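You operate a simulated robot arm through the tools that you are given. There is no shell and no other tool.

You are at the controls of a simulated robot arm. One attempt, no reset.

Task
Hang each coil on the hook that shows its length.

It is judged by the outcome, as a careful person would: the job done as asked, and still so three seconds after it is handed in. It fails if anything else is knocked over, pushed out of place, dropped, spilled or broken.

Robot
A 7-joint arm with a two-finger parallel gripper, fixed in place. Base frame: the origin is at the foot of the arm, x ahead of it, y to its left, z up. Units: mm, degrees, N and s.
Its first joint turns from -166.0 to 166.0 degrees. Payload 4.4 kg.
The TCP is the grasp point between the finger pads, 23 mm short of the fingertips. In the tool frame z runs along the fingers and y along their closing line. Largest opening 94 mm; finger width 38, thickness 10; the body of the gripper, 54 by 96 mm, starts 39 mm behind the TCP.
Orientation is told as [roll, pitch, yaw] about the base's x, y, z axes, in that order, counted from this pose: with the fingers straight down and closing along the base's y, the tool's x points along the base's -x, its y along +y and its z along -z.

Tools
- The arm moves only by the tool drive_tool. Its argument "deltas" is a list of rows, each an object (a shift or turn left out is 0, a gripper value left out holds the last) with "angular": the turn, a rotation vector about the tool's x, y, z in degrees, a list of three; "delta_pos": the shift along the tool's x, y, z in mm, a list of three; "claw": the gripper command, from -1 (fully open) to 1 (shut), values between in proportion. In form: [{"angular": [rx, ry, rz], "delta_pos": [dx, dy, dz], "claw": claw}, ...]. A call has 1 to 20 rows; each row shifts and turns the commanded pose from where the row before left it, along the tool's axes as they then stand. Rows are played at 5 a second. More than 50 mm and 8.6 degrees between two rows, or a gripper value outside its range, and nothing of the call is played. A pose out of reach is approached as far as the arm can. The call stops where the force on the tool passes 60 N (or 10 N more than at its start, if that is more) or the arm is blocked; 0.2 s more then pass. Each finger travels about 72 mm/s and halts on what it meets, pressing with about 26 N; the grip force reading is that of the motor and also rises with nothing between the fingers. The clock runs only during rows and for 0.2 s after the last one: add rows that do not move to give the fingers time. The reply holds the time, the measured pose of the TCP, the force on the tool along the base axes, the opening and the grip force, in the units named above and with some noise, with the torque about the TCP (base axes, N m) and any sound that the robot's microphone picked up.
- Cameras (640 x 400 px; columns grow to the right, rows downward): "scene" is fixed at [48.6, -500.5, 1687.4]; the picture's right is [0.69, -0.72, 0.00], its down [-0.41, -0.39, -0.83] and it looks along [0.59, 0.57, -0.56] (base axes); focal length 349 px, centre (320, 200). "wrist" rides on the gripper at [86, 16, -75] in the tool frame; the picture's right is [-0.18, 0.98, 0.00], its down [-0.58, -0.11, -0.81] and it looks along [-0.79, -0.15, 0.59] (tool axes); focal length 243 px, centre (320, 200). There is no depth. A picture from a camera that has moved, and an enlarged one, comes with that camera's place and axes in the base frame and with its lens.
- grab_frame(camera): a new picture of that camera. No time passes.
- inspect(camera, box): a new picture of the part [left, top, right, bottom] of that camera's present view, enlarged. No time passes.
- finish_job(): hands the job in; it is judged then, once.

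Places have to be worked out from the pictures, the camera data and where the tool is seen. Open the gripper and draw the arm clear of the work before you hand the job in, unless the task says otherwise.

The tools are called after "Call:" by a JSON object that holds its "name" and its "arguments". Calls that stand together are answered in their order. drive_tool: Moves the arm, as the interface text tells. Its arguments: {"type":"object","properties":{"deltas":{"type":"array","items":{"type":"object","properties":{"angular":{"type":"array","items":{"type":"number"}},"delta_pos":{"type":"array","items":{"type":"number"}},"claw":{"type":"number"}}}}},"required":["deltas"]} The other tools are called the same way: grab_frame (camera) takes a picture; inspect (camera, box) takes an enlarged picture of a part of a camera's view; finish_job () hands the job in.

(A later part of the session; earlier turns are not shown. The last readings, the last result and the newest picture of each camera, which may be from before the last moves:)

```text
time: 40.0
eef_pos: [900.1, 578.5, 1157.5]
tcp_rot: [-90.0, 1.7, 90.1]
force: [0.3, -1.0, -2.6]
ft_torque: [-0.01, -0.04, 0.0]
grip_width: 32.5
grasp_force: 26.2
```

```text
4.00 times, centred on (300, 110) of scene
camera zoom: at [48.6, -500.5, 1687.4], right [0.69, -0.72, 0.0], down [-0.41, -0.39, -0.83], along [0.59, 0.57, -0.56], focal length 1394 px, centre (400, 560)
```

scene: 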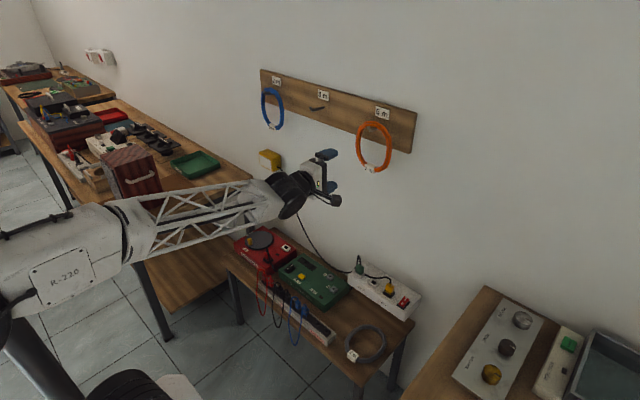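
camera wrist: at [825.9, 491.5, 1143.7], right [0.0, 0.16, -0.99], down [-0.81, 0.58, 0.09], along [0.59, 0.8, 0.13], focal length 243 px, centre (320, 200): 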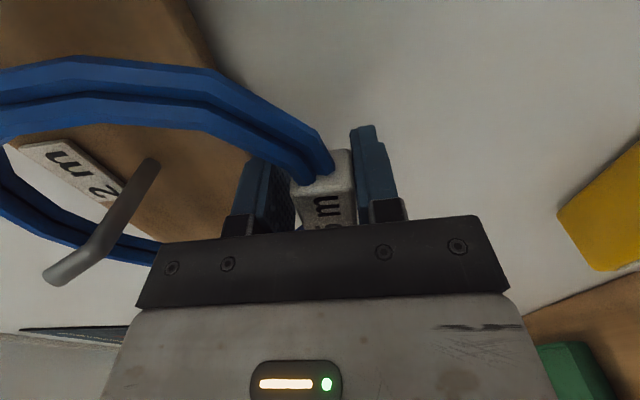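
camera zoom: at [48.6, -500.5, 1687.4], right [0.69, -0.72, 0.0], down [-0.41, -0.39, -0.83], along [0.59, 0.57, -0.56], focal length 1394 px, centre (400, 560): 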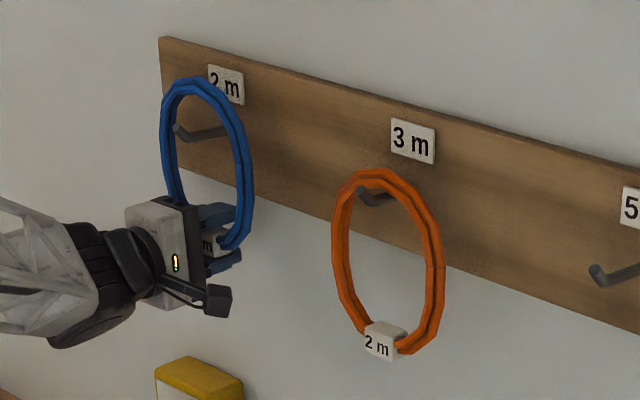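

The blue coil is lifted with the hook mid-ring. I'll retract 110 mm and carry it right, well in front of the orange coil, to the 5 m hook.

Call:
{"name": "drive_tool", "arguments": {"deltas": [{"delta_pos": [0, 0, -25]}, {"delta_pos": [0, 0, -40]}, {"delta_pos": [0, 0, -45]}, {}, {"delta_pos": [30, 1, 0]}, {"delta_pos": [40, 1.2, 0]}, {"delta_pos": [40, 1.2, 0]}, {"delta_pos": [40, 1.2, 0]}, {"delta_pos": [40, 1.2, 0]}, {"delta_pos": [40, 1.2, 0]}, {"delta_pos": [40, 1.2, 0]}, {"delta_pos": [40, 1.2, 0]}, {"delta_pos": [40, 1.2, 0]}, {"delta_pos": [40, 1.2, 0]}, {"delta_pos": [40, 1.2, 0]}, {"delta_pos": [40, 1.2, 0]}, {"delta_pos": [30, 1, 0]}, {}]}}

Call:
{"name": "grab_frame", "arguments": {"camera": "wrist"}}

Call:
{"name": "grab_frame", "arguments": {"camera": "scene"}}

```text
time: 43.8
eef_pos: [790.3, 78.4, 1154.0]
tcp_rot: [-89.8, 1.8, 90.0]
force: [0.5, 0.0, -2.9]
ft_torque: [-0.03, -0.11, -0.03]
grip_width: 32.1
grasp_force: 26.3
```

```text
taken
camera wrist: at [716.2, -9.4, 1139.3], right [0.0, 0.16, -0.99], down [-0.81, 0.58, 0.09], along [0.59, 0.8, 0.12], focal length 243 px, centre (320, 200)
```

wrist: 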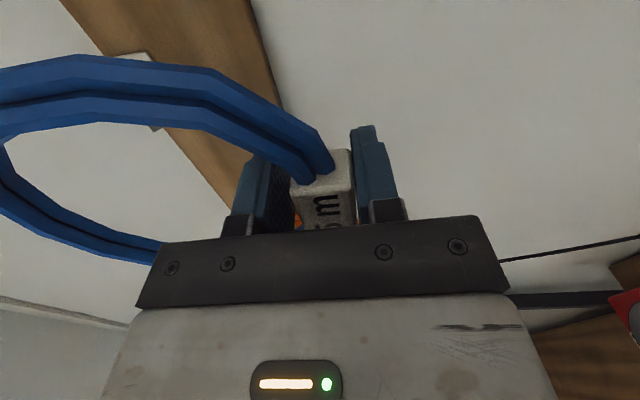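

```text
taken
```

scene: 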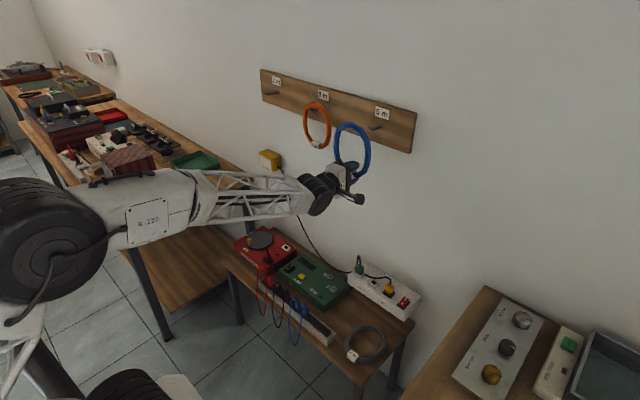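

At (790, 78, 1154). I'll raise 4 mm and shift 1 mm, advance to x≈855, then check the hook in the wrist view.

Call:
{"name": "drive_tool", "arguments": {"deltas": [{"delta_pos": [1.4, -4.5, 0]}, {"delta_pos": [0, 0, 25]}, {"delta_pos": [0, 0, 25]}, {"delta_pos": [0, 0, 15]}, {}]}}

Call:
{"name": "grab_frame", "arguments": {"camera": "wrist"}}

```text
time: 45.0
eef_pos: [856.6, 80.8, 1163.1]
tcp_rot: [-89.9, 1.7, 90.1]
force: [-0.6, 0.3, -2.0]
ft_torque: [0.02, -0.02, 0.02]
grip_width: 32.3
grasp_force: 26.2
```

```text
taken
camera wrist: at [781.3, -7.7, 1146.8], right [0.0, 0.16, -0.99], down [-0.81, 0.58, 0.09], along [0.59, 0.8, 0.13], focal length 243 px, centre (320, 200)
```

wrist: 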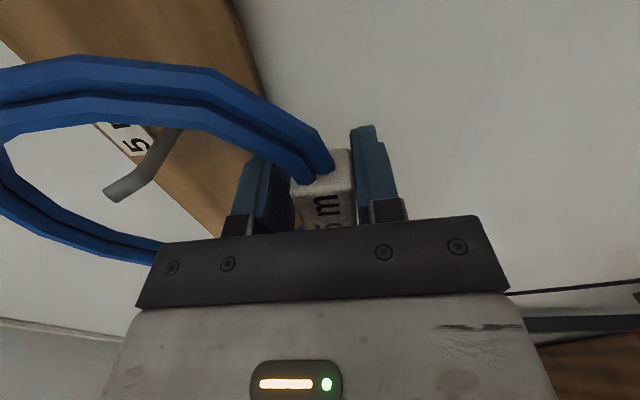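

The hook tip appears at the same image place as in the good 3 m approach. I'll advance the remaining 44 mm.

Call:
{"name": "drive_tool", "arguments": {"deltas": [{"delta_pos": [0, 0, 15]}, {"delta_pos": [0, 0, 15]}, {"delta_pos": [0, 0, 14]}, {}, {}]}}

Call:
{"name": "grab_frame", "arguments": {"camera": "wrist"}}

Call:
{"name": "inspect", "arguments": {"camera": "scene", "box": [290, 70, 430, 170]}}

```text
time: 46.2
eef_pos: [901.1, 76.9, 1162.9]
tcp_rot: [-90.0, 1.7, 90.0]
force: [0.0, -0.2, -2.4]
ft_torque: [0.0, 0.01, 0.01]
grip_width: 32.4
grasp_force: 26.0
```

```text
taken
camera wrist: at [824.9, -10.4, 1148.4], right [0.0, 0.16, -0.99], down [-0.81, 0.58, 0.09], along [0.59, 0.8, 0.13], focal length 243 px, centre (320, 200)
```

wrist: 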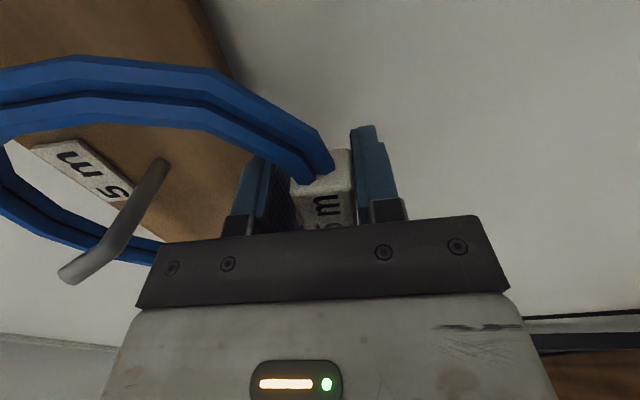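

```text
4.00 times, centred on (360, 120) of scene
camera zoom: at [48.6, -500.5, 1687.4], right [0.69, -0.72, 0.0], down [-0.41, -0.39, -0.83], along [0.59, 0.57, -0.56], focal length 1394 px, centre (160, 520)
```

zoom: 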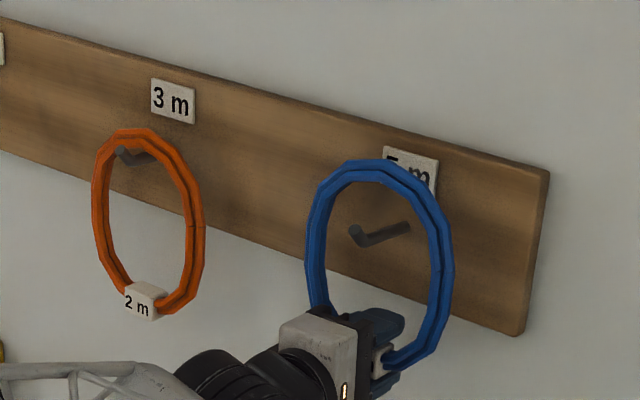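

Positioned well, at z≈1163. I'll lower 33 mm and watch the load.

Call:
{"name": "drive_tool", "arguments": {"deltas": [{"delta_pos": [0, 10, 0]}, {"delta_pos": [0, 10, 0]}, {"delta_pos": [0, 9, 0]}, {"delta_pos": [0, 4, 0]}, {}, {}]}}

```text
time: 47.6
eef_pos: [901.1, 77.0, 1130.5]
tcp_rot: [-90.0, 1.8, 89.9]
force: [-0.8, -0.5, -2.8]
ft_torque: [-0.01, -0.02, 0.0]
grip_width: 32.5
grasp_force: 25.9
```

Still carrying the weight, so I'll lower in 1 mm steps.

Call:
{"name": "drive_tool", "arguments": {"deltas": [{"delta_pos": [0, 1, 0]}, {"delta_pos": [0, 1, 0]}, {}]}}

```text
time: 48.4
eef_pos: [900.7, 77.7, 1129.0]
tcp_rot: [-90.0, 1.7, 89.9]
force: [0.6, 0.8, -1.4]
ft_torque: [-0.04, -0.03, 0.03]
grip_width: 32.1
grasp_force: 26.2
```

Call:
{"name": "drive_tool", "arguments": {"deltas": [{"delta_pos": [0, 1, 0]}, {}, {"claw": 0.3}, {"claw": 0.2}, {"claw": 0.0}, {"claw": -0.3}, {"claw": -0.6}, {}, {}]}}

Call:
{"name": "grab_frame", "arguments": {"camera": "wrist"}}

Call:
{"name": "inspect", "arguments": {"camera": "scene", "box": [290, 70, 430, 170]}}

```text
time: 50.4
eef_pos: [900.3, 77.6, 1125.5]
tcp_rot: [-90.0, 1.7, 89.8]
force: [-0.2, -0.1, 0.3]
ft_torque: [-0.02, -0.01, -0.01]
grip_width: 75.2
grasp_force: 0.0
```

```text
taken
camera wrist: at [825.2, -10.0, 1111.7], right [0.0, 0.16, -0.99], down [-0.8, 0.59, 0.09], along [0.59, 0.79, 0.12], focal length 243 px, centre (320, 200)
```

wrist: 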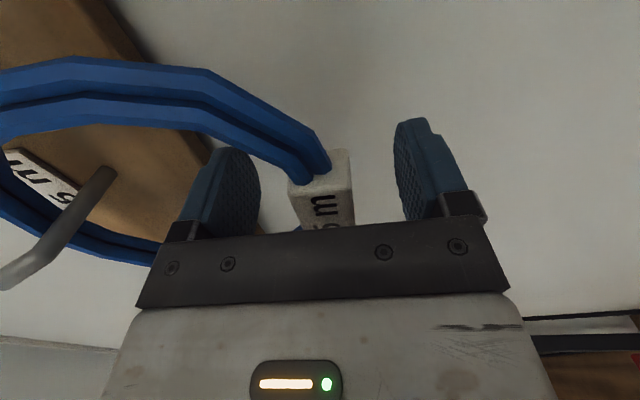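

```text
4.00 times, centred on (360, 120) of scene
camera zoom: at [48.6, -500.5, 1687.4], right [0.69, -0.72, 0.0], down [-0.41, -0.39, -0.83], along [0.59, 0.57, -0.56], focal length 1394 px, centre (160, 520)
```

zoom: 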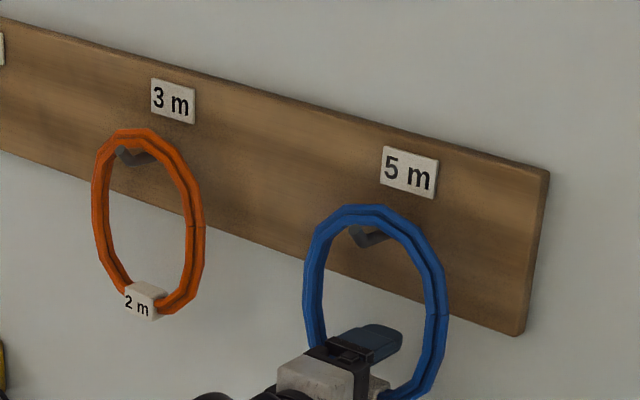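

The blue coil is on the 5 m hook. I'll back out and move to the orange coil at y≈328.

Call:
{"name": "drive_tool", "arguments": {"deltas": [{"delta_pos": [0, 0, -25], "claw": -1}, {"delta_pos": [0, 0, -35]}, {"delta_pos": [0, 0, -35]}, {}, {"delta_pos": [-30, -1.3, 0]}, {"delta_pos": [-40, -1.3, 0]}, {"delta_pos": [-40, -1.3, 0]}, {"delta_pos": [-40, -1.3, 0]}, {"delta_pos": [-40, -1.3, 0]}, {"delta_pos": [-35, -1.3, 0]}, {"delta_pos": [-25, -1.3, 0]}, {}, {}]}}

Call:
{"name": "grab_frame", "arguments": {"camera": "wrist"}}

Call:
{"name": "inspect", "arguments": {"camera": "scene", "box": [260, 70, 430, 190]}}

```text
time: 53.2
eef_pos: [805.0, 329.6, 1129.2]
tcp_rot: [-90.0, 1.7, 90.0]
force: [0.7, -0.7, -0.2]
ft_torque: [0.01, 0.01, -0.03]
grip_width: 94.1
grasp_force: 0.1
```

```text
taken
camera wrist: at [729.6, 241.6, 1114.0], right [0.0, 0.16, -0.99], down [-0.81, 0.58, 0.09], along [0.59, 0.8, 0.13], focal length 243 px, centre (320, 200)
```

wrist: 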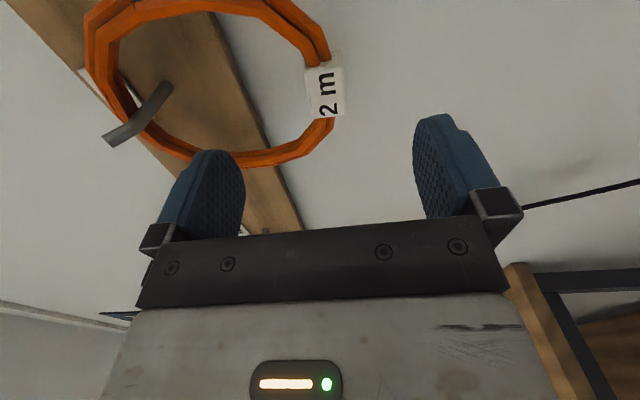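

```text
3.33 times, centred on (345, 130) of scene
camera zoom: at [48.6, -500.5, 1687.4], right [0.69, -0.72, 0.0], down [-0.41, -0.39, -0.83], along [0.59, 0.57, -0.56], focal length 1162 px, centre (237, 433)
```

zoom: 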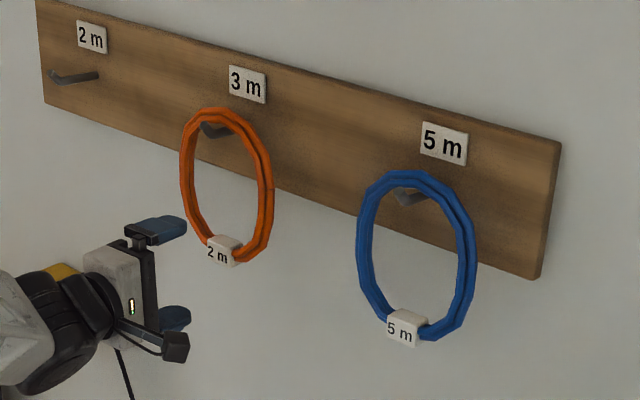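

Blue hangs well. The orange tag is in the same relative place as before, so I'll advance 95 mm and check.

Call:
{"name": "drive_tool", "arguments": {"deltas": [{"delta_pos": [1, 0, 30], "claw": -1}, {"delta_pos": [0, 0, 35]}, {"delta_pos": [0, 0, 30]}, {}, {}]}}

Call:
{"name": "inspect", "arguments": {"camera": "wrist", "box": [200, 100, 440, 250]}}

```text
time: 54.4
eef_pos: [900.8, 328.0, 1127.7]
tcp_rot: [-90.0, 1.7, 90.0]
force: [-0.1, -0.1, -0.3]
ft_torque: [-0.01, 0.03, -0.06]
grip_width: 93.9
grasp_force: 0.0
```

```text
2.67 times, centred on (320, 175) of wrist
camera zoom: at [825.3, 238.4, 1112.3], right [0.0, 0.16, -0.99], down [-0.81, 0.58, 0.09], along [0.59, 0.8, 0.13], focal length 647 px, centre (320, 267)
```

zoom: 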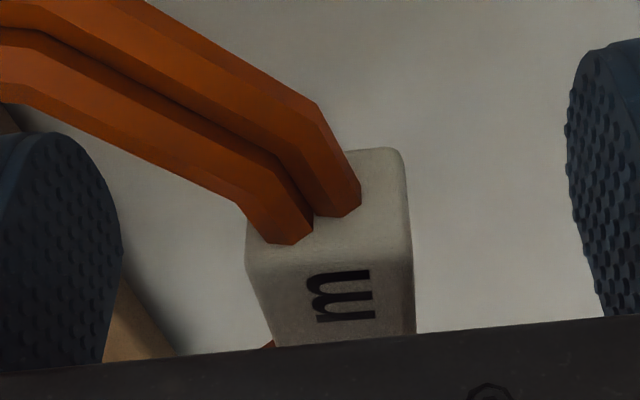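

Aligned as before (tag edge at 245–413). Closing, then lifting 30 mm.

Call:
{"name": "drive_tool", "arguments": {"deltas": [{"claw": 0.0}, {}, {"claw": 0.3}, {"claw": 1}, {}, {}, {}]}}

```text
time: 56.0
eef_pos: [900.8, 326.1, 1127.5]
tcp_rot: [-90.1, 1.5, 90.1]
force: [0.5, 5.5, 13.8]
ft_torque: [-0.75, 0.15, -0.06]
grip_width: 33.9
grasp_force: 26.2
```

There's a modest 14 N preload against the hook, which should be relieved by lifting. I'll lift 30 mm.

Call:
{"name": "drive_tool", "arguments": {"deltas": [{"delta_pos": [0, -6, 0]}, {"delta_pos": [0, -8, 0]}, {"delta_pos": [0, -8, 0]}, {"delta_pos": [0, -8, 0]}, {}]}}

Call:
{"name": "grab_frame", "arguments": {"camera": "wrist"}}

Call:
{"name": "inspect", "arguments": {"camera": "scene", "box": [260, 70, 430, 190]}}

```text
time: 57.2
eef_pos: [900.3, 327.8, 1158.0]
tcp_rot: [-90.0, 1.6, 90.1]
force: [-0.4, 0.3, -1.6]
ft_torque: [-0.01, -0.01, 0.0]
grip_width: 33.0
grasp_force: 25.7
```

```text
taken
camera wrist: at [824.1, 240.4, 1142.3], right [0.0, 0.16, -0.99], down [-0.81, 0.58, 0.09], along [0.59, 0.8, 0.13], focal length 243 px, centre (320, 200)
```

wrist: 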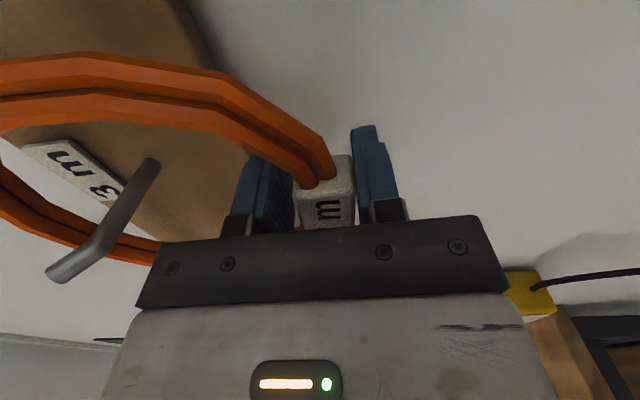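

```text
3.33 times, centred on (345, 130) of scene
camera zoom: at [48.6, -500.5, 1687.4], right [0.69, -0.72, 0.0], down [-0.41, -0.39, -0.83], along [0.59, 0.57, -0.56], focal length 1162 px, centre (237, 433)
```

zoom: 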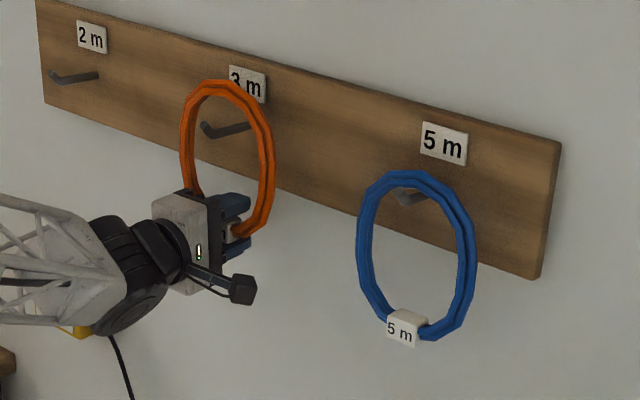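

Cleanly lifted. I'll retract, move left 251 mm to the 2 m hook while holding z≈1159, and advance halfway.

Call:
{"name": "drive_tool", "arguments": {"deltas": [{"delta_pos": [0, 0, -20]}, {"delta_pos": [0, 0, -35]}, {"delta_pos": [0, 0, -35]}, {}, {"delta_pos": [-30, -1.2, 0]}, {"delta_pos": [-40, -1.2, 0]}, {"delta_pos": [-40, -1.2, 0]}, {"delta_pos": [-40, -1.2, 0]}, {"delta_pos": [-40, -1.2, 0]}, {"delta_pos": [-35, -1.2, 0]}, {"delta_pos": [-26, -1.2, 0]}, {}, {"delta_pos": [0, 0, 20]}, {"delta_pos": [0, 0, 25]}, {}]}}

Call:
{"name": "grab_frame", "arguments": {"camera": "wrist"}}

Call:
{"name": "inspect", "arguments": {"camera": "scene", "box": [230, 60, 370, 160]}}

```text
time: 60.4
eef_pos: [855.9, 578.3, 1160.5]
tcp_rot: [-90.0, 1.7, 90.1]
force: [0.6, 0.2, -1.1]
ft_torque: [0.01, -0.01, -0.01]
grip_width: 32.5
grasp_force: 26.3
```

```text
taken
camera wrist: at [780.5, 489.8, 1145.6], right [0.0, 0.16, -0.99], down [-0.81, 0.58, 0.09], along [0.59, 0.8, 0.13], focal length 243 px, centre (320, 200)
```

wrist: 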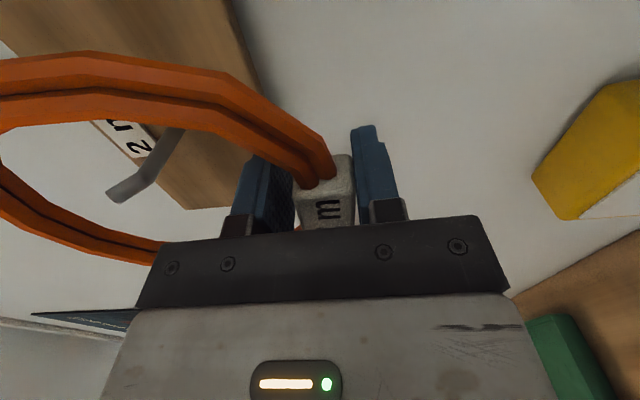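

```text
4.00 times, centred on (300, 110) of scene
camera zoom: at [48.6, -500.5, 1687.4], right [0.69, -0.72, 0.0], down [-0.41, -0.39, -0.83], along [0.59, 0.57, -0.56], focal length 1394 px, centre (400, 560)
```

zoom: 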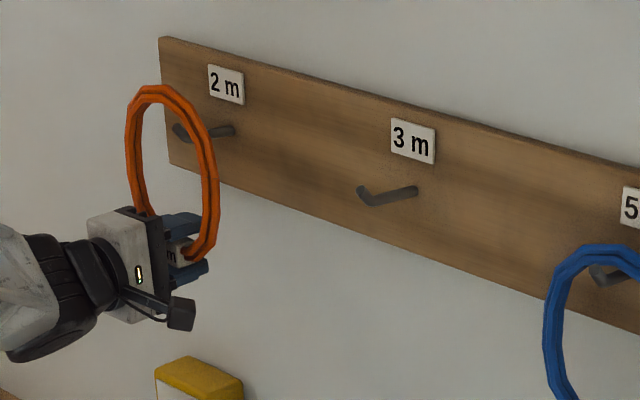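

The hook sits at the reference place in view. I'll advance 45 mm and lower about 29 mm.

Call:
{"name": "drive_tool", "arguments": {"deltas": [{"delta_pos": [0, 0, 15]}, {"delta_pos": [0, 0, 15]}, {"delta_pos": [0, 0, 15]}, {}, {"delta_pos": [0, 10, 0]}, {"delta_pos": [0, 10, 0]}, {"delta_pos": [0, 8, 0]}, {"delta_pos": [0, 2, 0]}, {}, {}]}}

Call:
{"name": "grab_frame", "arguments": {"camera": "wrist"}}

Call:
{"name": "inspect", "arguments": {"camera": "scene", "box": [230, 60, 370, 160]}}

```text
time: 62.6
eef_pos: [900.0, 577.3, 1130.8]
tcp_rot: [-90.1, 1.6, 90.1]
force: [0.3, 1.2, 7.7]
ft_torque: [-0.14, 0.05, 0.01]
grip_width: 32.7
grasp_force: 25.9
```

```text
taken
camera wrist: at [824.8, 490.0, 1115.0], right [0.0, 0.16, -0.99], down [-0.81, 0.58, 0.09], along [0.59, 0.8, 0.13], focal length 243 px, centre (320, 200)
```

wrist: 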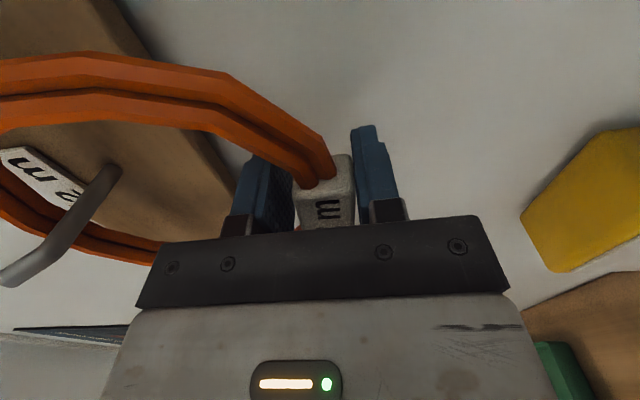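

```text
4.00 times, centred on (300, 110) of scene
camera zoom: at [48.6, -500.5, 1687.4], right [0.69, -0.72, 0.0], down [-0.41, -0.39, -0.83], along [0.59, 0.57, -0.56], focal length 1394 px, centre (400, 560)
```

zoom: 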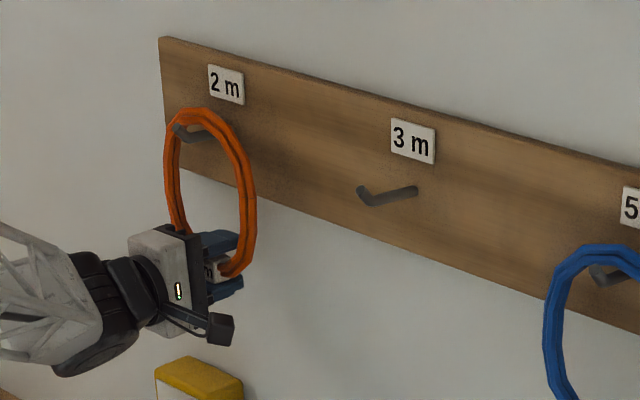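

The hook now bears the load (+7.7 N), so the coil is seated. I'll open slowly and back out.

Call:
{"name": "drive_tool", "arguments": {"deltas": [{"claw": 0.3}, {"claw": 0.2}, {"claw": 0.0}, {"claw": -0.3}, {"claw": -0.8}, {}, {}, {"delta_pos": [0, 0, -20]}, {"delta_pos": [0, 0, -35]}, {"delta_pos": [0, 0, -45]}, {"delta_pos": [0, 0, -40]}, {}]}}

Call:
{"name": "inspect", "arguments": {"camera": "scene", "box": [240, 60, 430, 190]}}

Call:
{"name": "inspect", "arguments": {"camera": "scene", "box": [320, 290, 440, 400]}}

Call:
{"name": "grab_frame", "arguments": {"camera": "wrist"}}

```text
time: 65.2
eef_pos: [760.0, 576.2, 1128.8]
tcp_rot: [-90.0, 1.7, 90.1]
force: [-1.2, 0.4, -0.3]
ft_torque: [-0.01, -0.03, 0.01]
grip_width: 84.5
grasp_force: 0.0
```

```text
3.08 times, centred on (335, 125) of scene
camera zoom: at [48.6, -500.5, 1687.4], right [0.69, -0.72, 0.0], down [-0.41, -0.39, -0.83], along [0.59, 0.57, -0.56], focal length 1073 px, centre (274, 431)
```

zoom: 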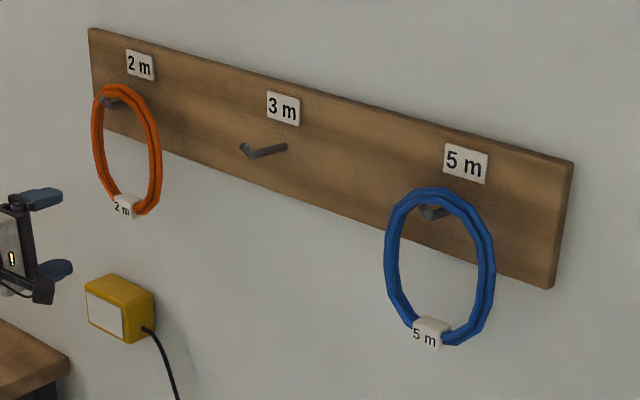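

```text
3.64 times, centred on (380, 345) of scene
camera zoom: at [48.6, -500.5, 1687.4], right [0.69, -0.72, 0.0], down [-0.41, -0.39, -0.83], along [0.59, 0.57, -0.56], focal length 1268 px, centre (102, -327)
```

zoom: 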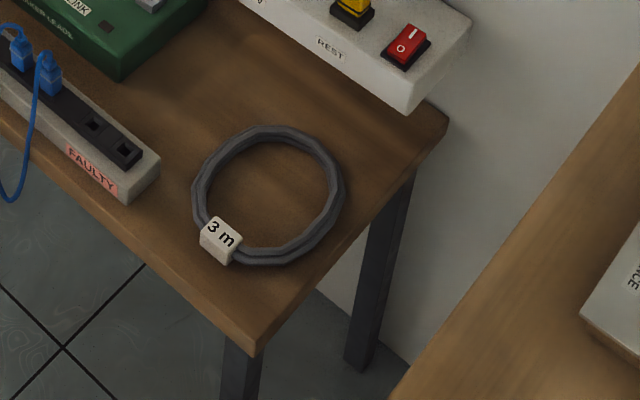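

```text
taken
camera wrist: at [684.0, 489.3, 1114.1], right [0.0, 0.16, -0.99], down [-0.81, 0.58, 0.09], along [0.59, 0.8, 0.13], focal length 243 px, centre (320, 200)
```

wrist: 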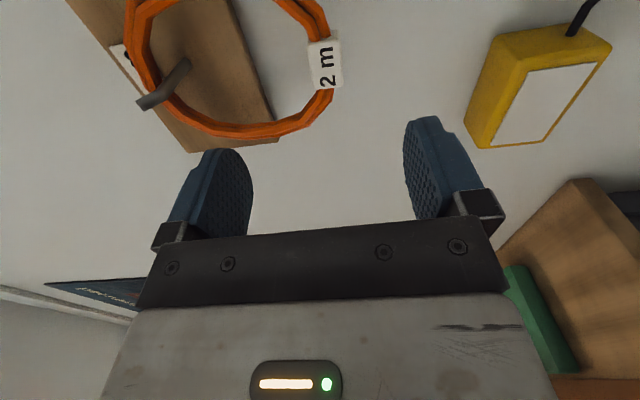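

Orange is now on 2 m and blue on 5 m. The grey coil lies on the low bench (surface z≈600), centred near (667, −124) with its tag on the −x side near (602, −121). I'll move in front of that area at about z≈1000, with the tool still horizontal.

Call:
{"name": "drive_tool", "arguments": {"deltas": [{"delta_pos": [20, 4, -7]}, {"delta_pos": [40, 9, -7]}, {"delta_pos": [40, 9, -7]}, {"delta_pos": [40, 9, -7]}, {"delta_pos": [40, 9, -7]}, {"delta_pos": [40, 9, -7]}, {"delta_pos": [40, 9, -7]}, {"delta_pos": [40, 9, -7]}, {"delta_pos": [40, 9, -7]}, {"delta_pos": [40, 9, -7]}, {"delta_pos": [40, 9, -7]}, {"delta_pos": [40, 9, -7]}, {"delta_pos": [40, 9, -7]}, {"delta_pos": [40, 9, -7]}, {"delta_pos": [40, 9, -7]}, {"delta_pos": [40, 9, -7]}, {"delta_pos": [40, 9, -7]}, {"delta_pos": [20, 4, 0]}, {}]}}

Call:
{"name": "grab_frame", "arguments": {"camera": "scene"}}

```text
time: 69.2
eef_pos: [619.0, 45.9, 1030.6]
tcp_rot: [-89.6, 1.7, 88.3]
force: [-0.1, 0.3, 0.0]
ft_torque: [-0.01, 0.0, 0.0]
grip_width: 84.4
grasp_force: 0.0
out of reach, approached as far as the arm can: row 14, 15, 16, 17, 18
```

```text
taken
```

scene: 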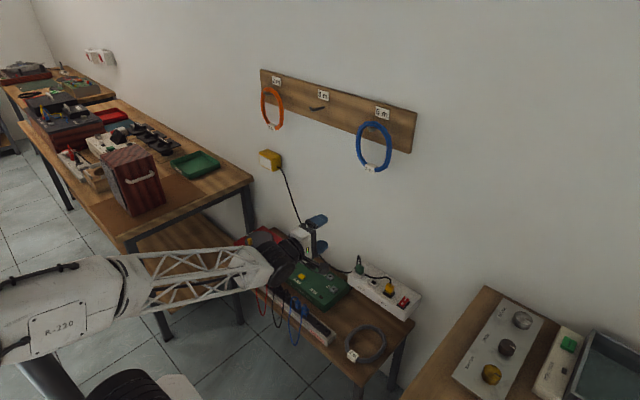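

The arm ran out of room with the tool horizontal that close in. Pitching the tool down should relieve it, so I'll do half the turn and check.

Call:
{"name": "drive_tool", "arguments": {"deltas": [{"angular": [-8.2, 0, 0]}, {"angular": [-8.2, 0, 0]}, {"angular": [-8.2, 0, 0]}, {"angular": [-8.2, 0, 0]}, {"angular": [-8.2, 0, 0]}, {}]}}

```text
time: 70.8
eef_pos: [611.8, 43.9, 1065.6]
tcp_rot: [-52.3, 1.4, 90.0]
force: [-0.5, -0.9, -0.6]
ft_torque: [0.01, -0.06, -0.02]
grip_width: 84.9
grasp_force: 0.1
stopped in row 6: the arm was blocked; the commanded pose is now the measured one
```

A wrist limit seems to be binding. I'll move outward and down to give the arm room, then continue pitching.

Call:
{"name": "drive_tool", "arguments": {"deltas": [{"delta_pos": [15, 3, 21]}, {"delta_pos": [15, 3, 21]}, {"delta_pos": [15, 3, 21]}, {"delta_pos": [15, 3, 21]}, {}]}}

```text
time: 72.0
eef_pos: [673.8, -16.0, 1004.2]
tcp_rot: [-52.4, 1.3, 90.0]
force: [0.1, 0.7, 0.0]
ft_torque: [0.01, 0.01, -0.02]
grip_width: 84.6
grasp_force: 0.0
```

Call:
{"name": "drive_tool", "arguments": {"deltas": [{"angular": [-8.2, 0, 0]}, {"angular": [-8.2, 0, 0]}, {"angular": [-8.2, 0, 0]}, {"angular": [-8.2, 0, 0]}, {"angular": [-8.2, 0, 0]}, {"angular": [-8.2, 0, 0]}, {"angular": [-3.2, 0, 0]}, {}]}}

```text
time: 73.8
eef_pos: [673.7, -22.6, 1016.1]
tcp_rot: [-4.2, 1.9, 89.5]
force: [0.0, 0.0, 0.4]
ft_torque: [0.03, -0.01, 0.01]
grip_width: 84.5
grasp_force: 0.0
out of reach, approached as far as the arm can: row 2, 3
```

Nearly vertical now. I'll square the tool and move above the grey tag, to about (602, −121, 790).

Call:
{"name": "drive_tool", "arguments": {"deltas": [{"angular": [-4.2, -1.9, 0]}, {"delta_pos": [16, 12, 38]}, {"delta_pos": [16, 12, 38]}, {"delta_pos": [16, 12, 38]}, {"delta_pos": [16, 12, 38]}, {"delta_pos": [17, 12, 38]}, {"delta_pos": [17, 12, 36]}, {}]}}

Call:
{"name": "grab_frame", "arguments": {"camera": "wrist"}}

Call:
{"name": "grab_frame", "arguments": {"camera": "scene"}}

```text
time: 75.6
eef_pos: [605.9, -119.7, 788.2]
tcp_rot: [-0.1, 0.1, 89.5]
force: [0.0, -0.1, 0.6]
ft_torque: [0.01, 0.0, -0.02]
grip_width: 84.5
grasp_force: 0.1
```

```text
taken
camera wrist: at [587.8, -206.7, 861.3], right [-0.98, 0.19, 0.0], down [0.11, 0.58, 0.81], along [0.16, 0.79, -0.59], focal length 243 px, centre (320, 200)
```

wrist: 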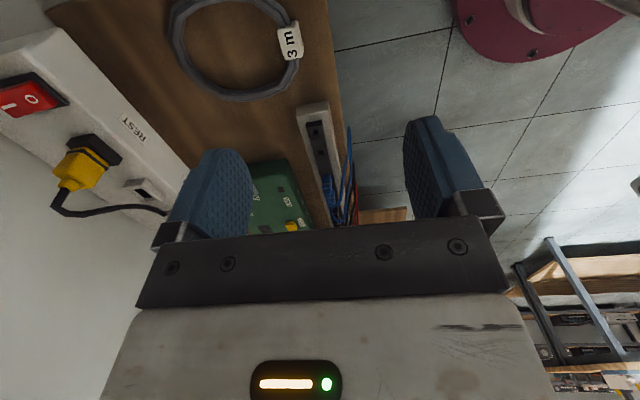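

```text
taken
```

scene: 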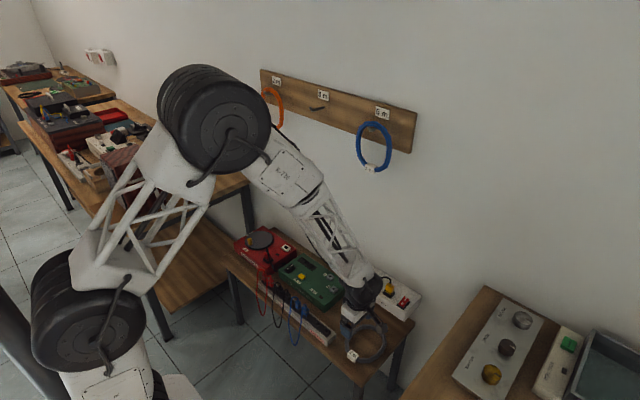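

Both views put the tag at about (653, −86, 519), so this bench is lower than I first thought (surface z≈495). I'll move above it at z≈680 for a closer look.

Call:
{"name": "drive_tool", "arguments": {"deltas": [{"delta_pos": [-12, -16, 35], "claw": -1}, {"delta_pos": [-12, -16, 35]}, {"delta_pos": [-11, -16, 35]}, {}]}}

Call:
{"name": "grab_frame", "arguments": {"camera": "wrist"}}

Call:
{"name": "inspect", "arguments": {"camera": "scene", "box": [310, 280, 430, 380]}}

```text
time: 76.6
eef_pos: [650.1, -87.2, 681.2]
tcp_rot: [-0.1, 0.1, 89.5]
force: [-0.3, 0.0, -0.4]
ft_torque: [-0.03, 0.02, 0.01]
grip_width: 93.9
grasp_force: 0.0
```

```text
taken
camera wrist: at [632.5, -175.4, 754.5], right [-0.98, 0.19, 0.0], down [0.11, 0.58, 0.81], along [0.16, 0.79, -0.59], focal length 243 px, centre (320, 200)
```

wrist: 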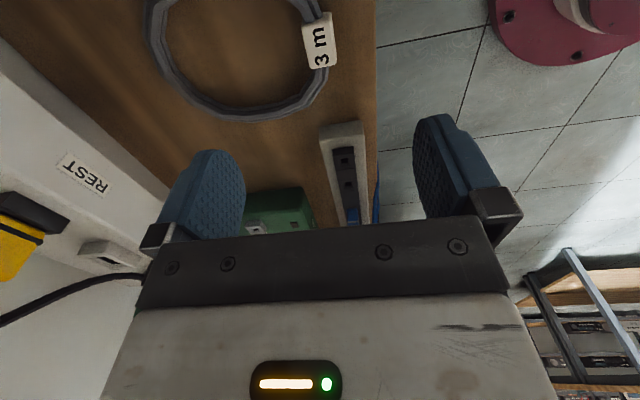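

```text
4.00 times, centred on (370, 330) of scene
camera zoom: at [48.6, -500.5, 1687.4], right [0.69, -0.72, 0.0], down [-0.41, -0.39, -0.83], along [0.59, 0.57, -0.56], focal length 1394 px, centre (120, -320)
```

zoom: 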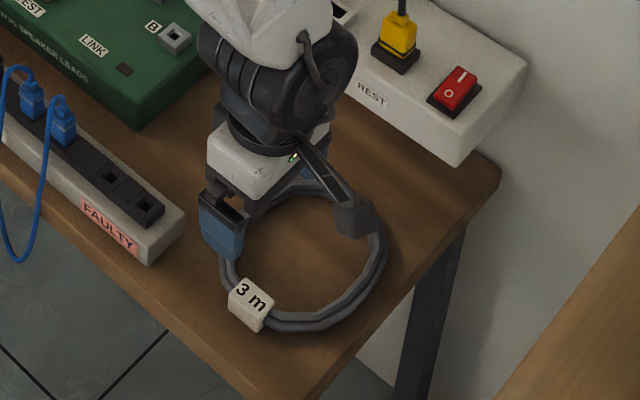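

Tag centre triangulates to (652, −86, ~513). I'll zoom in to check the tag's alignment with the pads before descending.

Call:
{"name": "inspect", "arguments": {"camera": "wrist", "box": [270, 0, 370, 80]}}

Call:
{"name": "inspect", "arguments": {"camera": "scene", "box": [340, 310, 410, 370]}}

```text
5.00 times, centred on (320, 40) of wrist
camera zoom: at [632.5, -175.4, 754.5], right [-0.98, 0.19, 0.0], down [0.11, 0.58, 0.81], along [0.16, 0.79, -0.59], focal length 1213 px, centre (320, 1000)
```

zoom: 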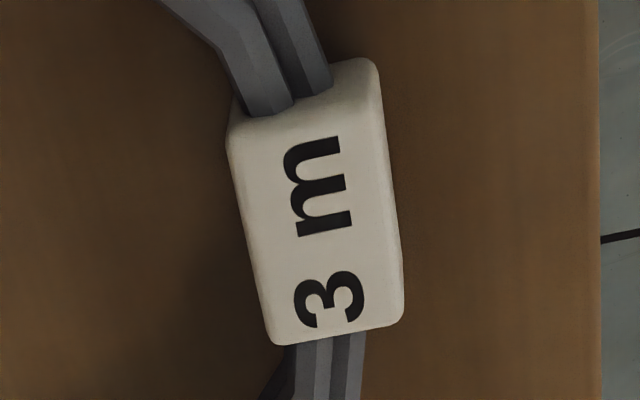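

```text
6.67 times, centred on (375, 340) of scene
camera zoom: at [48.6, -500.5, 1687.4], right [0.69, -0.72, 0.0], down [-0.41, -0.39, -0.83], along [0.59, 0.57, -0.56], focal length 2324 px, centre (-47, -733)
```

zoom: 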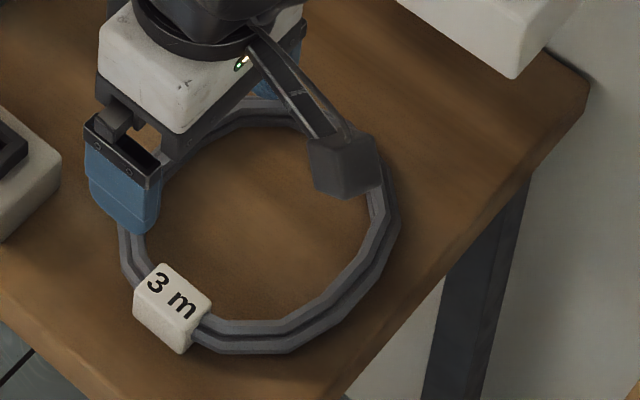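

The tag's top face is centred at (650, −88), top z≈525, and aligned within about 1°. The tool is right above it. I'll descend until the fingertips are about level with the tag top, and check.

Call:
{"name": "drive_tool", "arguments": {"deltas": [{"delta_pos": [0, 0, 40]}, {"delta_pos": [0, 0, 40]}, {"delta_pos": [0, 0, 30]}, {"delta_pos": [0, 0, 16]}, {}, {}]}}

Call:
{"name": "grab_frame", "arguments": {"camera": "wrist"}}

Call:
{"name": "inspect", "arguments": {"camera": "scene", "box": [310, 280, 430, 380]}}

```text
time: 78.0
eef_pos: [649.9, -85.0, 560.5]
tcp_rot: [-0.1, 0.1, 89.5]
force: [0.5, 0.6, -1.0]
ft_torque: [0.01, 0.01, -0.01]
grip_width: 93.8
grasp_force: 0.1
```

```text
taken
camera wrist: at [631.9, -173.0, 633.5], right [-0.98, 0.19, 0.0], down [0.11, 0.58, 0.81], along [0.16, 0.79, -0.59], focal length 243 px, centre (320, 200)
```

wrist: 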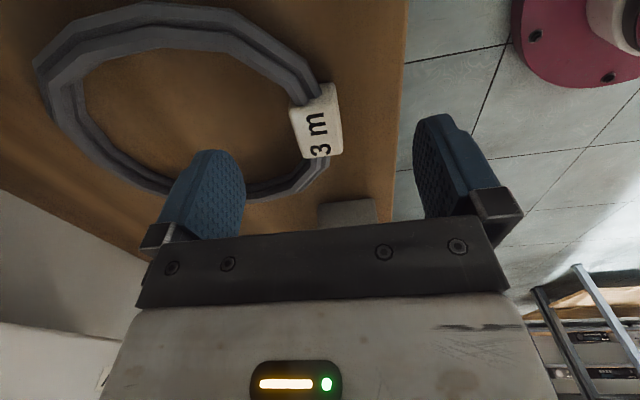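

```text
4.00 times, centred on (370, 330) of scene
camera zoom: at [48.6, -500.5, 1687.4], right [0.69, -0.72, 0.0], down [-0.41, -0.39, -0.83], along [0.59, 0.57, -0.56], focal length 1394 px, centre (120, -320)
```

zoom: 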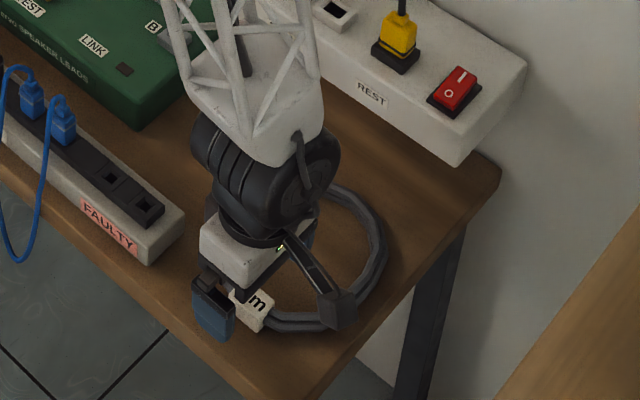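

Centred well. I'll lower 25 mm more.

Call:
{"name": "drive_tool", "arguments": {"deltas": [{"delta_pos": [0, 0, 13]}, {"delta_pos": [0, 0, 12]}, {}, {}]}}

Call:
{"name": "grab_frame", "arguments": {"camera": "wrist"}}

Call:
{"name": "inspect", "arguments": {"camera": "scene", "box": [330, 310, 410, 370]}}

```text
time: 79.0
eef_pos: [651.3, -84.8, 532.8]
tcp_rot: [0.0, 0.1, 89.5]
force: [-0.1, -0.1, -1.0]
ft_torque: [0.02, 0.01, -0.04]
grip_width: 94.1
grasp_force: 0.1
```

```text
taken
camera wrist: at [633.9, -172.0, 607.3], right [-0.98, 0.19, 0.0], down [0.11, 0.58, 0.81], along [0.16, 0.79, -0.59], focal length 243 px, centre (320, 200)
```

wrist: 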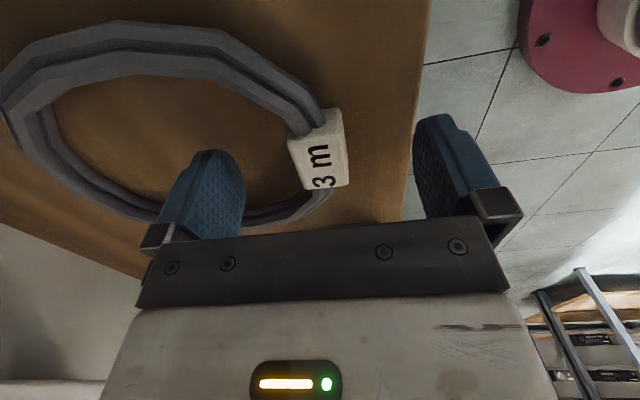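

```text
6.67 times, centred on (370, 340) of scene
camera zoom: at [48.6, -500.5, 1687.4], right [0.69, -0.72, 0.0], down [-0.41, -0.39, -0.83], along [0.59, 0.57, -0.56], focal length 2324 px, centre (-13, -733)
```

zoom: 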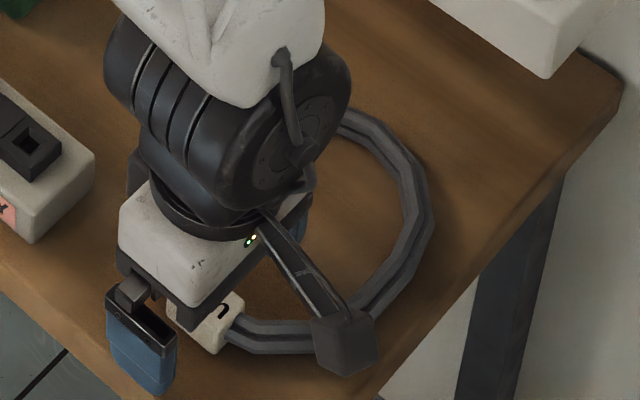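

I'll zoom to refine the tag's height relative to the fingers before the final descent.

Call:
{"name": "inspect", "arguments": {"camera": "wrist", "box": [260, 90, 380, 200]}}

```text
3.64 times, centred on (320, 145) of wrist
camera zoom: at [633.9, -172.0, 607.3], right [-0.98, 0.19, 0.0], down [0.11, 0.58, 0.81], along [0.16, 0.79, -0.59], focal length 882 px, centre (320, 400)
```

zoom: 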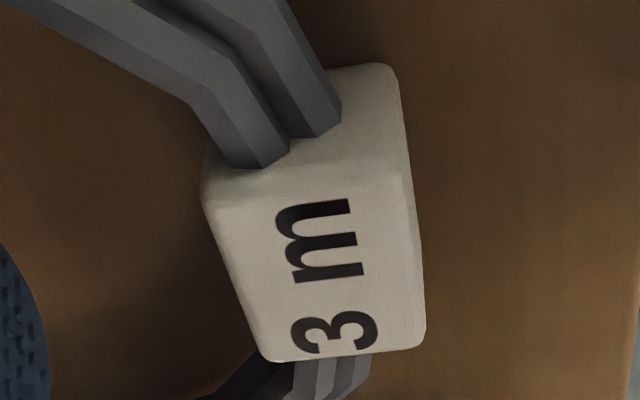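

Tag top is at z≈523, centre (650.5, −87). I'll descend in small steps, watching the force, until the tips are near the bench.

Call:
{"name": "drive_tool", "arguments": {"deltas": [{"delta_pos": [0, 0, 3]}, {"delta_pos": [0, 0, 3]}, {"delta_pos": [0, 0, 2]}, {}, {}]}}

```text
time: 80.2
eef_pos: [651.0, -85.7, 526.3]
tcp_rot: [-0.2, 0.1, 89.6]
force: [0.1, -0.6, 0.3]
ft_torque: [-0.01, -0.04, 0.03]
grip_width: 94.1
grasp_force: 0.0
```

Call:
{"name": "drive_tool", "arguments": {"deltas": [{"delta_pos": [0, 0, 1.5]}, {"delta_pos": [0, 0, 1.5]}, {}, {}]}}

Call:
{"name": "grab_frame", "arguments": {"camera": "wrist"}}

```text
time: 81.2
eef_pos: [650.4, -86.0, 522.4]
tcp_rot: [-0.1, 0.2, 89.5]
force: [-3.6, 3.6, 11.7]
ft_torque: [0.33, 0.72, -0.11]
grip_width: 94.1
grasp_force: 0.0
```

```text
taken
camera wrist: at [632.6, -173.1, 596.5], right [-0.98, 0.19, 0.0], down [0.11, 0.58, 0.81], along [0.16, 0.79, -0.59], focal length 243 px, centre (320, 200)
```

wrist: 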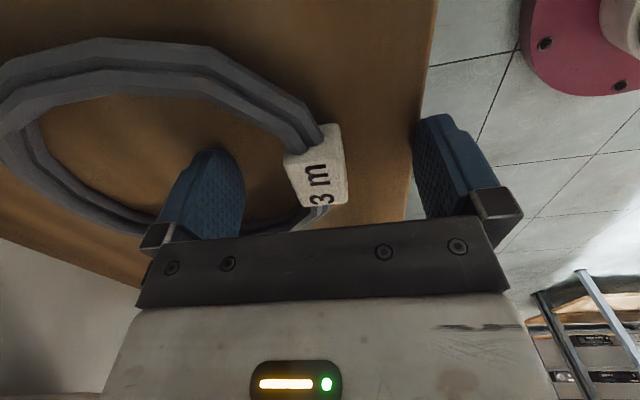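

The fingertips just touch the bench (12 N) at TCP z≈522, so the bench is at about z=500. I'll raise 2.5 mm and close on the tag.

Call:
{"name": "drive_tool", "arguments": {"deltas": [{"delta_pos": [0, 0, -2.5]}, {}, {"claw": -0.4}, {"claw": 0.0}, {"claw": 0.25}, {"claw": 0.4}, {"claw": 1}, {}, {}, {}]}}

Call:
{"name": "grab_frame", "arguments": {"camera": "wrist"}}

Call:
{"name": "inspect", "arguments": {"camera": "wrist", "box": [200, 100, 440, 250]}}

```text
time: 83.4
eef_pos: [650.8, -86.4, 525.7]
tcp_rot: [-0.1, 0.0, 89.5]
force: [-0.1, -0.1, -0.4]
ft_torque: [-0.01, 0.12, -0.01]
grip_width: 31.8
grasp_force: 26.0
```

```text
taken
camera wrist: at [632.6, -173.0, 598.8], right [-0.98, 0.19, 0.0], down [0.11, 0.58, 0.81], along [0.16, 0.79, -0.59], focal length 243 px, centre (320, 200)
```

wrist: 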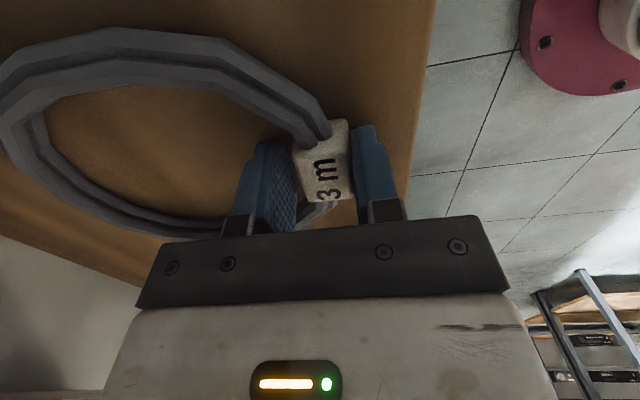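

```text
2.67 times, centred on (320, 175) of wrist
camera zoom: at [632.6, -173.0, 598.8], right [-0.98, 0.19, 0.0], down [0.11, 0.58, 0.81], along [0.16, 0.79, -0.59], focal length 647 px, centre (320, 267)
```

zoom: 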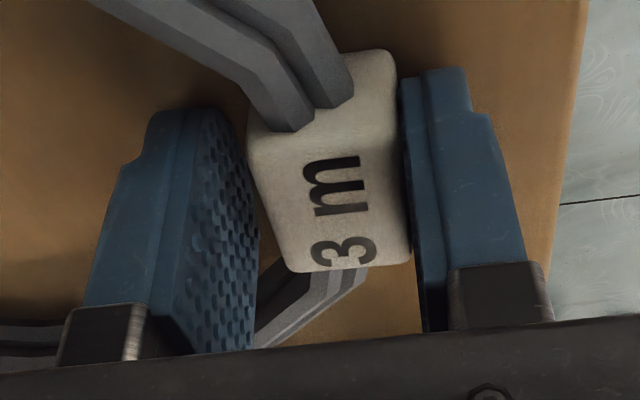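

Gripped at 31.8 mm with no side load. I'll lift 40 mm slowly and check that the coil stays level.

Call:
{"name": "drive_tool", "arguments": {"deltas": [{"delta_pos": [0, 0, -4]}, {"delta_pos": [0, 0, -8]}, {"delta_pos": [0, 0, -13]}, {"delta_pos": [0, 0, -15]}, {}]}}

Call:
{"name": "grab_frame", "arguments": {"camera": "wrist"}}

Call:
{"name": "inspect", "arguments": {"camera": "scene", "box": [310, 280, 430, 380]}}

```text
time: 84.6
eef_pos: [649.9, -84.3, 567.5]
tcp_rot: [-0.1, 0.1, 89.4]
force: [0.1, -0.5, -0.3]
ft_torque: [0.01, -0.03, -0.01]
grip_width: 0.0
grasp_force: 26.0
```

```text
taken
camera wrist: at [632.9, -172.0, 639.9], right [-0.98, 0.19, 0.0], down [0.11, 0.58, 0.81], along [0.16, 0.79, -0.59], focal length 243 px, centre (320, 200)
```

wrist: 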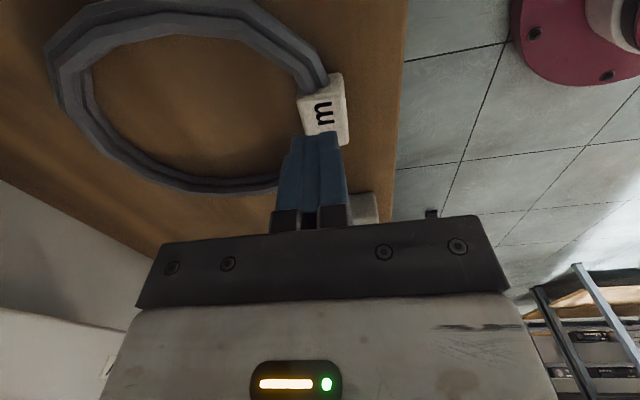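

```text
4.00 times, centred on (370, 330) of scene
camera zoom: at [48.6, -500.5, 1687.4], right [0.69, -0.72, 0.0], down [-0.41, -0.39, -0.83], along [0.59, 0.57, -0.56], focal length 1394 px, centre (120, -320)
```

zoom: 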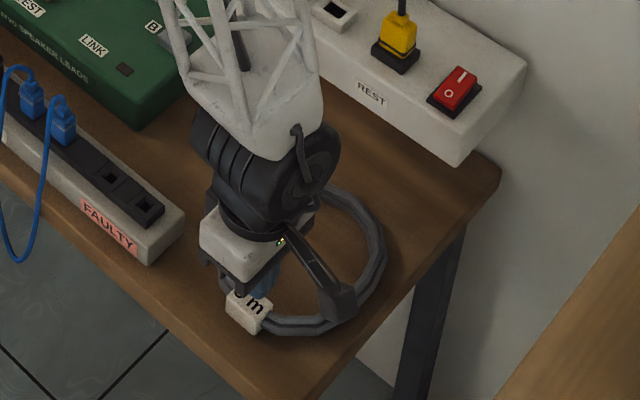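

The grip slipped: the fingers shut to 0 and the coil is still lying on the bench. I'll open, and check exactly where the coil lies before retrying.

Call:
{"name": "drive_tool", "arguments": {"deltas": [{"delta_pos": [0, 0, -25]}, {"delta_pos": [0, 0, -25], "claw": -1}, {}, {}, {}]}}

Call:
{"name": "grab_frame", "arguments": {"camera": "wrist"}}

Call:
{"name": "inspect", "arguments": {"camera": "wrist", "box": [240, 0, 400, 130]}}

Call:
{"name": "inspect", "arguments": {"camera": "scene", "box": [310, 280, 430, 380]}}

```text
time: 85.8
eef_pos: [650.6, -85.1, 615.3]
tcp_rot: [-0.1, 0.2, 89.5]
force: [-0.3, 0.4, 0.6]
ft_torque: [-0.03, 0.03, 0.0]
grip_width: 94.1
grasp_force: 0.1
```

```text
taken
camera wrist: at [632.5, -173.5, 689.3], right [-0.98, 0.19, 0.0], down [0.11, 0.58, 0.81], along [0.16, 0.79, -0.59], focal length 243 px, centre (320, 200)
```

wrist: 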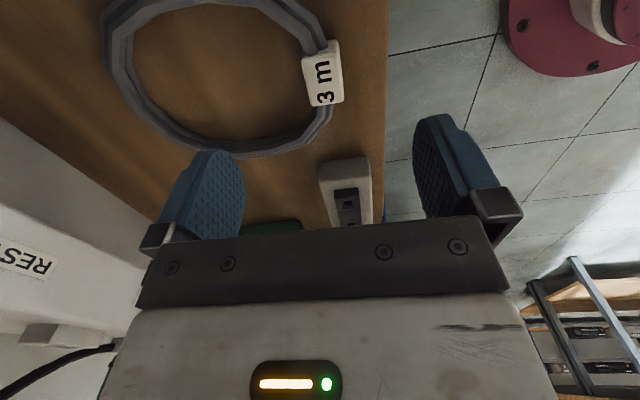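

```text
3.08 times, centred on (320, 65) of wrist
camera zoom: at [632.5, -173.5, 689.3], right [-0.98, 0.19, 0.0], down [0.11, 0.58, 0.81], along [0.16, 0.79, -0.59], focal length 746 px, centre (320, 615)
```

zoom: 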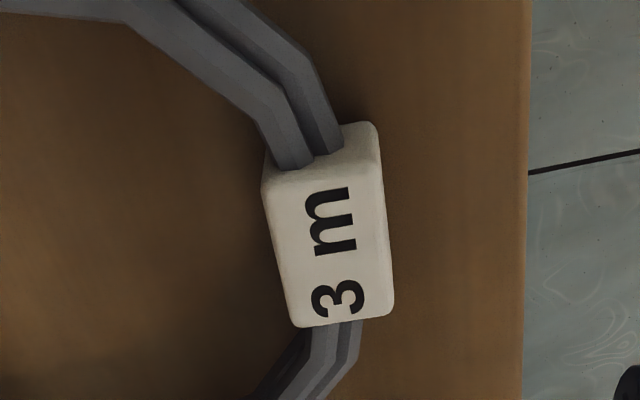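

```text
4.00 times, centred on (370, 330) of scene
camera zoom: at [48.6, -500.5, 1687.4], right [0.69, -0.72, 0.0], down [-0.41, -0.39, -0.83], along [0.59, 0.57, -0.56], focal length 1394 px, centre (120, -320)
```

zoom: 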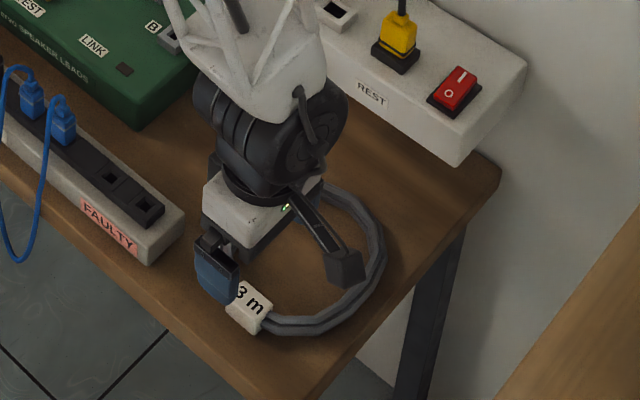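

The coil shifted only about 4 mm; tag centre is now (646.5, −88). I'll retry with the fingertips right at the bench for the deepest possible grip, then lift in tiny steps while reading the torque.

Call:
{"name": "drive_tool", "arguments": {"deltas": [{"delta_pos": [1, 4, 30]}, {"delta_pos": [1, 0, 30]}, {"delta_pos": [0, 0, 24]}, {"delta_pos": [0, 0, 5]}, {"delta_pos": [0, 0, 2]}, {}, {}]}}

```text
time: 87.4
eef_pos: [646.6, -87.3, 525.0]
tcp_rot: [-0.1, 0.1, 89.5]
force: [0.5, 0.3, -0.2]
ft_torque: [-0.02, 0.02, 0.01]
grip_width: 94.1
grasp_force: 0.1
```

Call:
{"name": "drive_tool", "arguments": {"deltas": [{"delta_pos": [0, 0, 1]}, {}, {"delta_pos": [0, 0, 0.7]}, {}, {}]}}

```text
time: 88.6
eef_pos: [646.6, -87.8, 522.7]
tcp_rot: [-0.1, 0.1, 89.5]
force: [-11.3, -4.0, 29.3]
ft_torque: [0.4, -0.76, 0.1]
grip_width: 93.4
grasp_force: 0.1
```

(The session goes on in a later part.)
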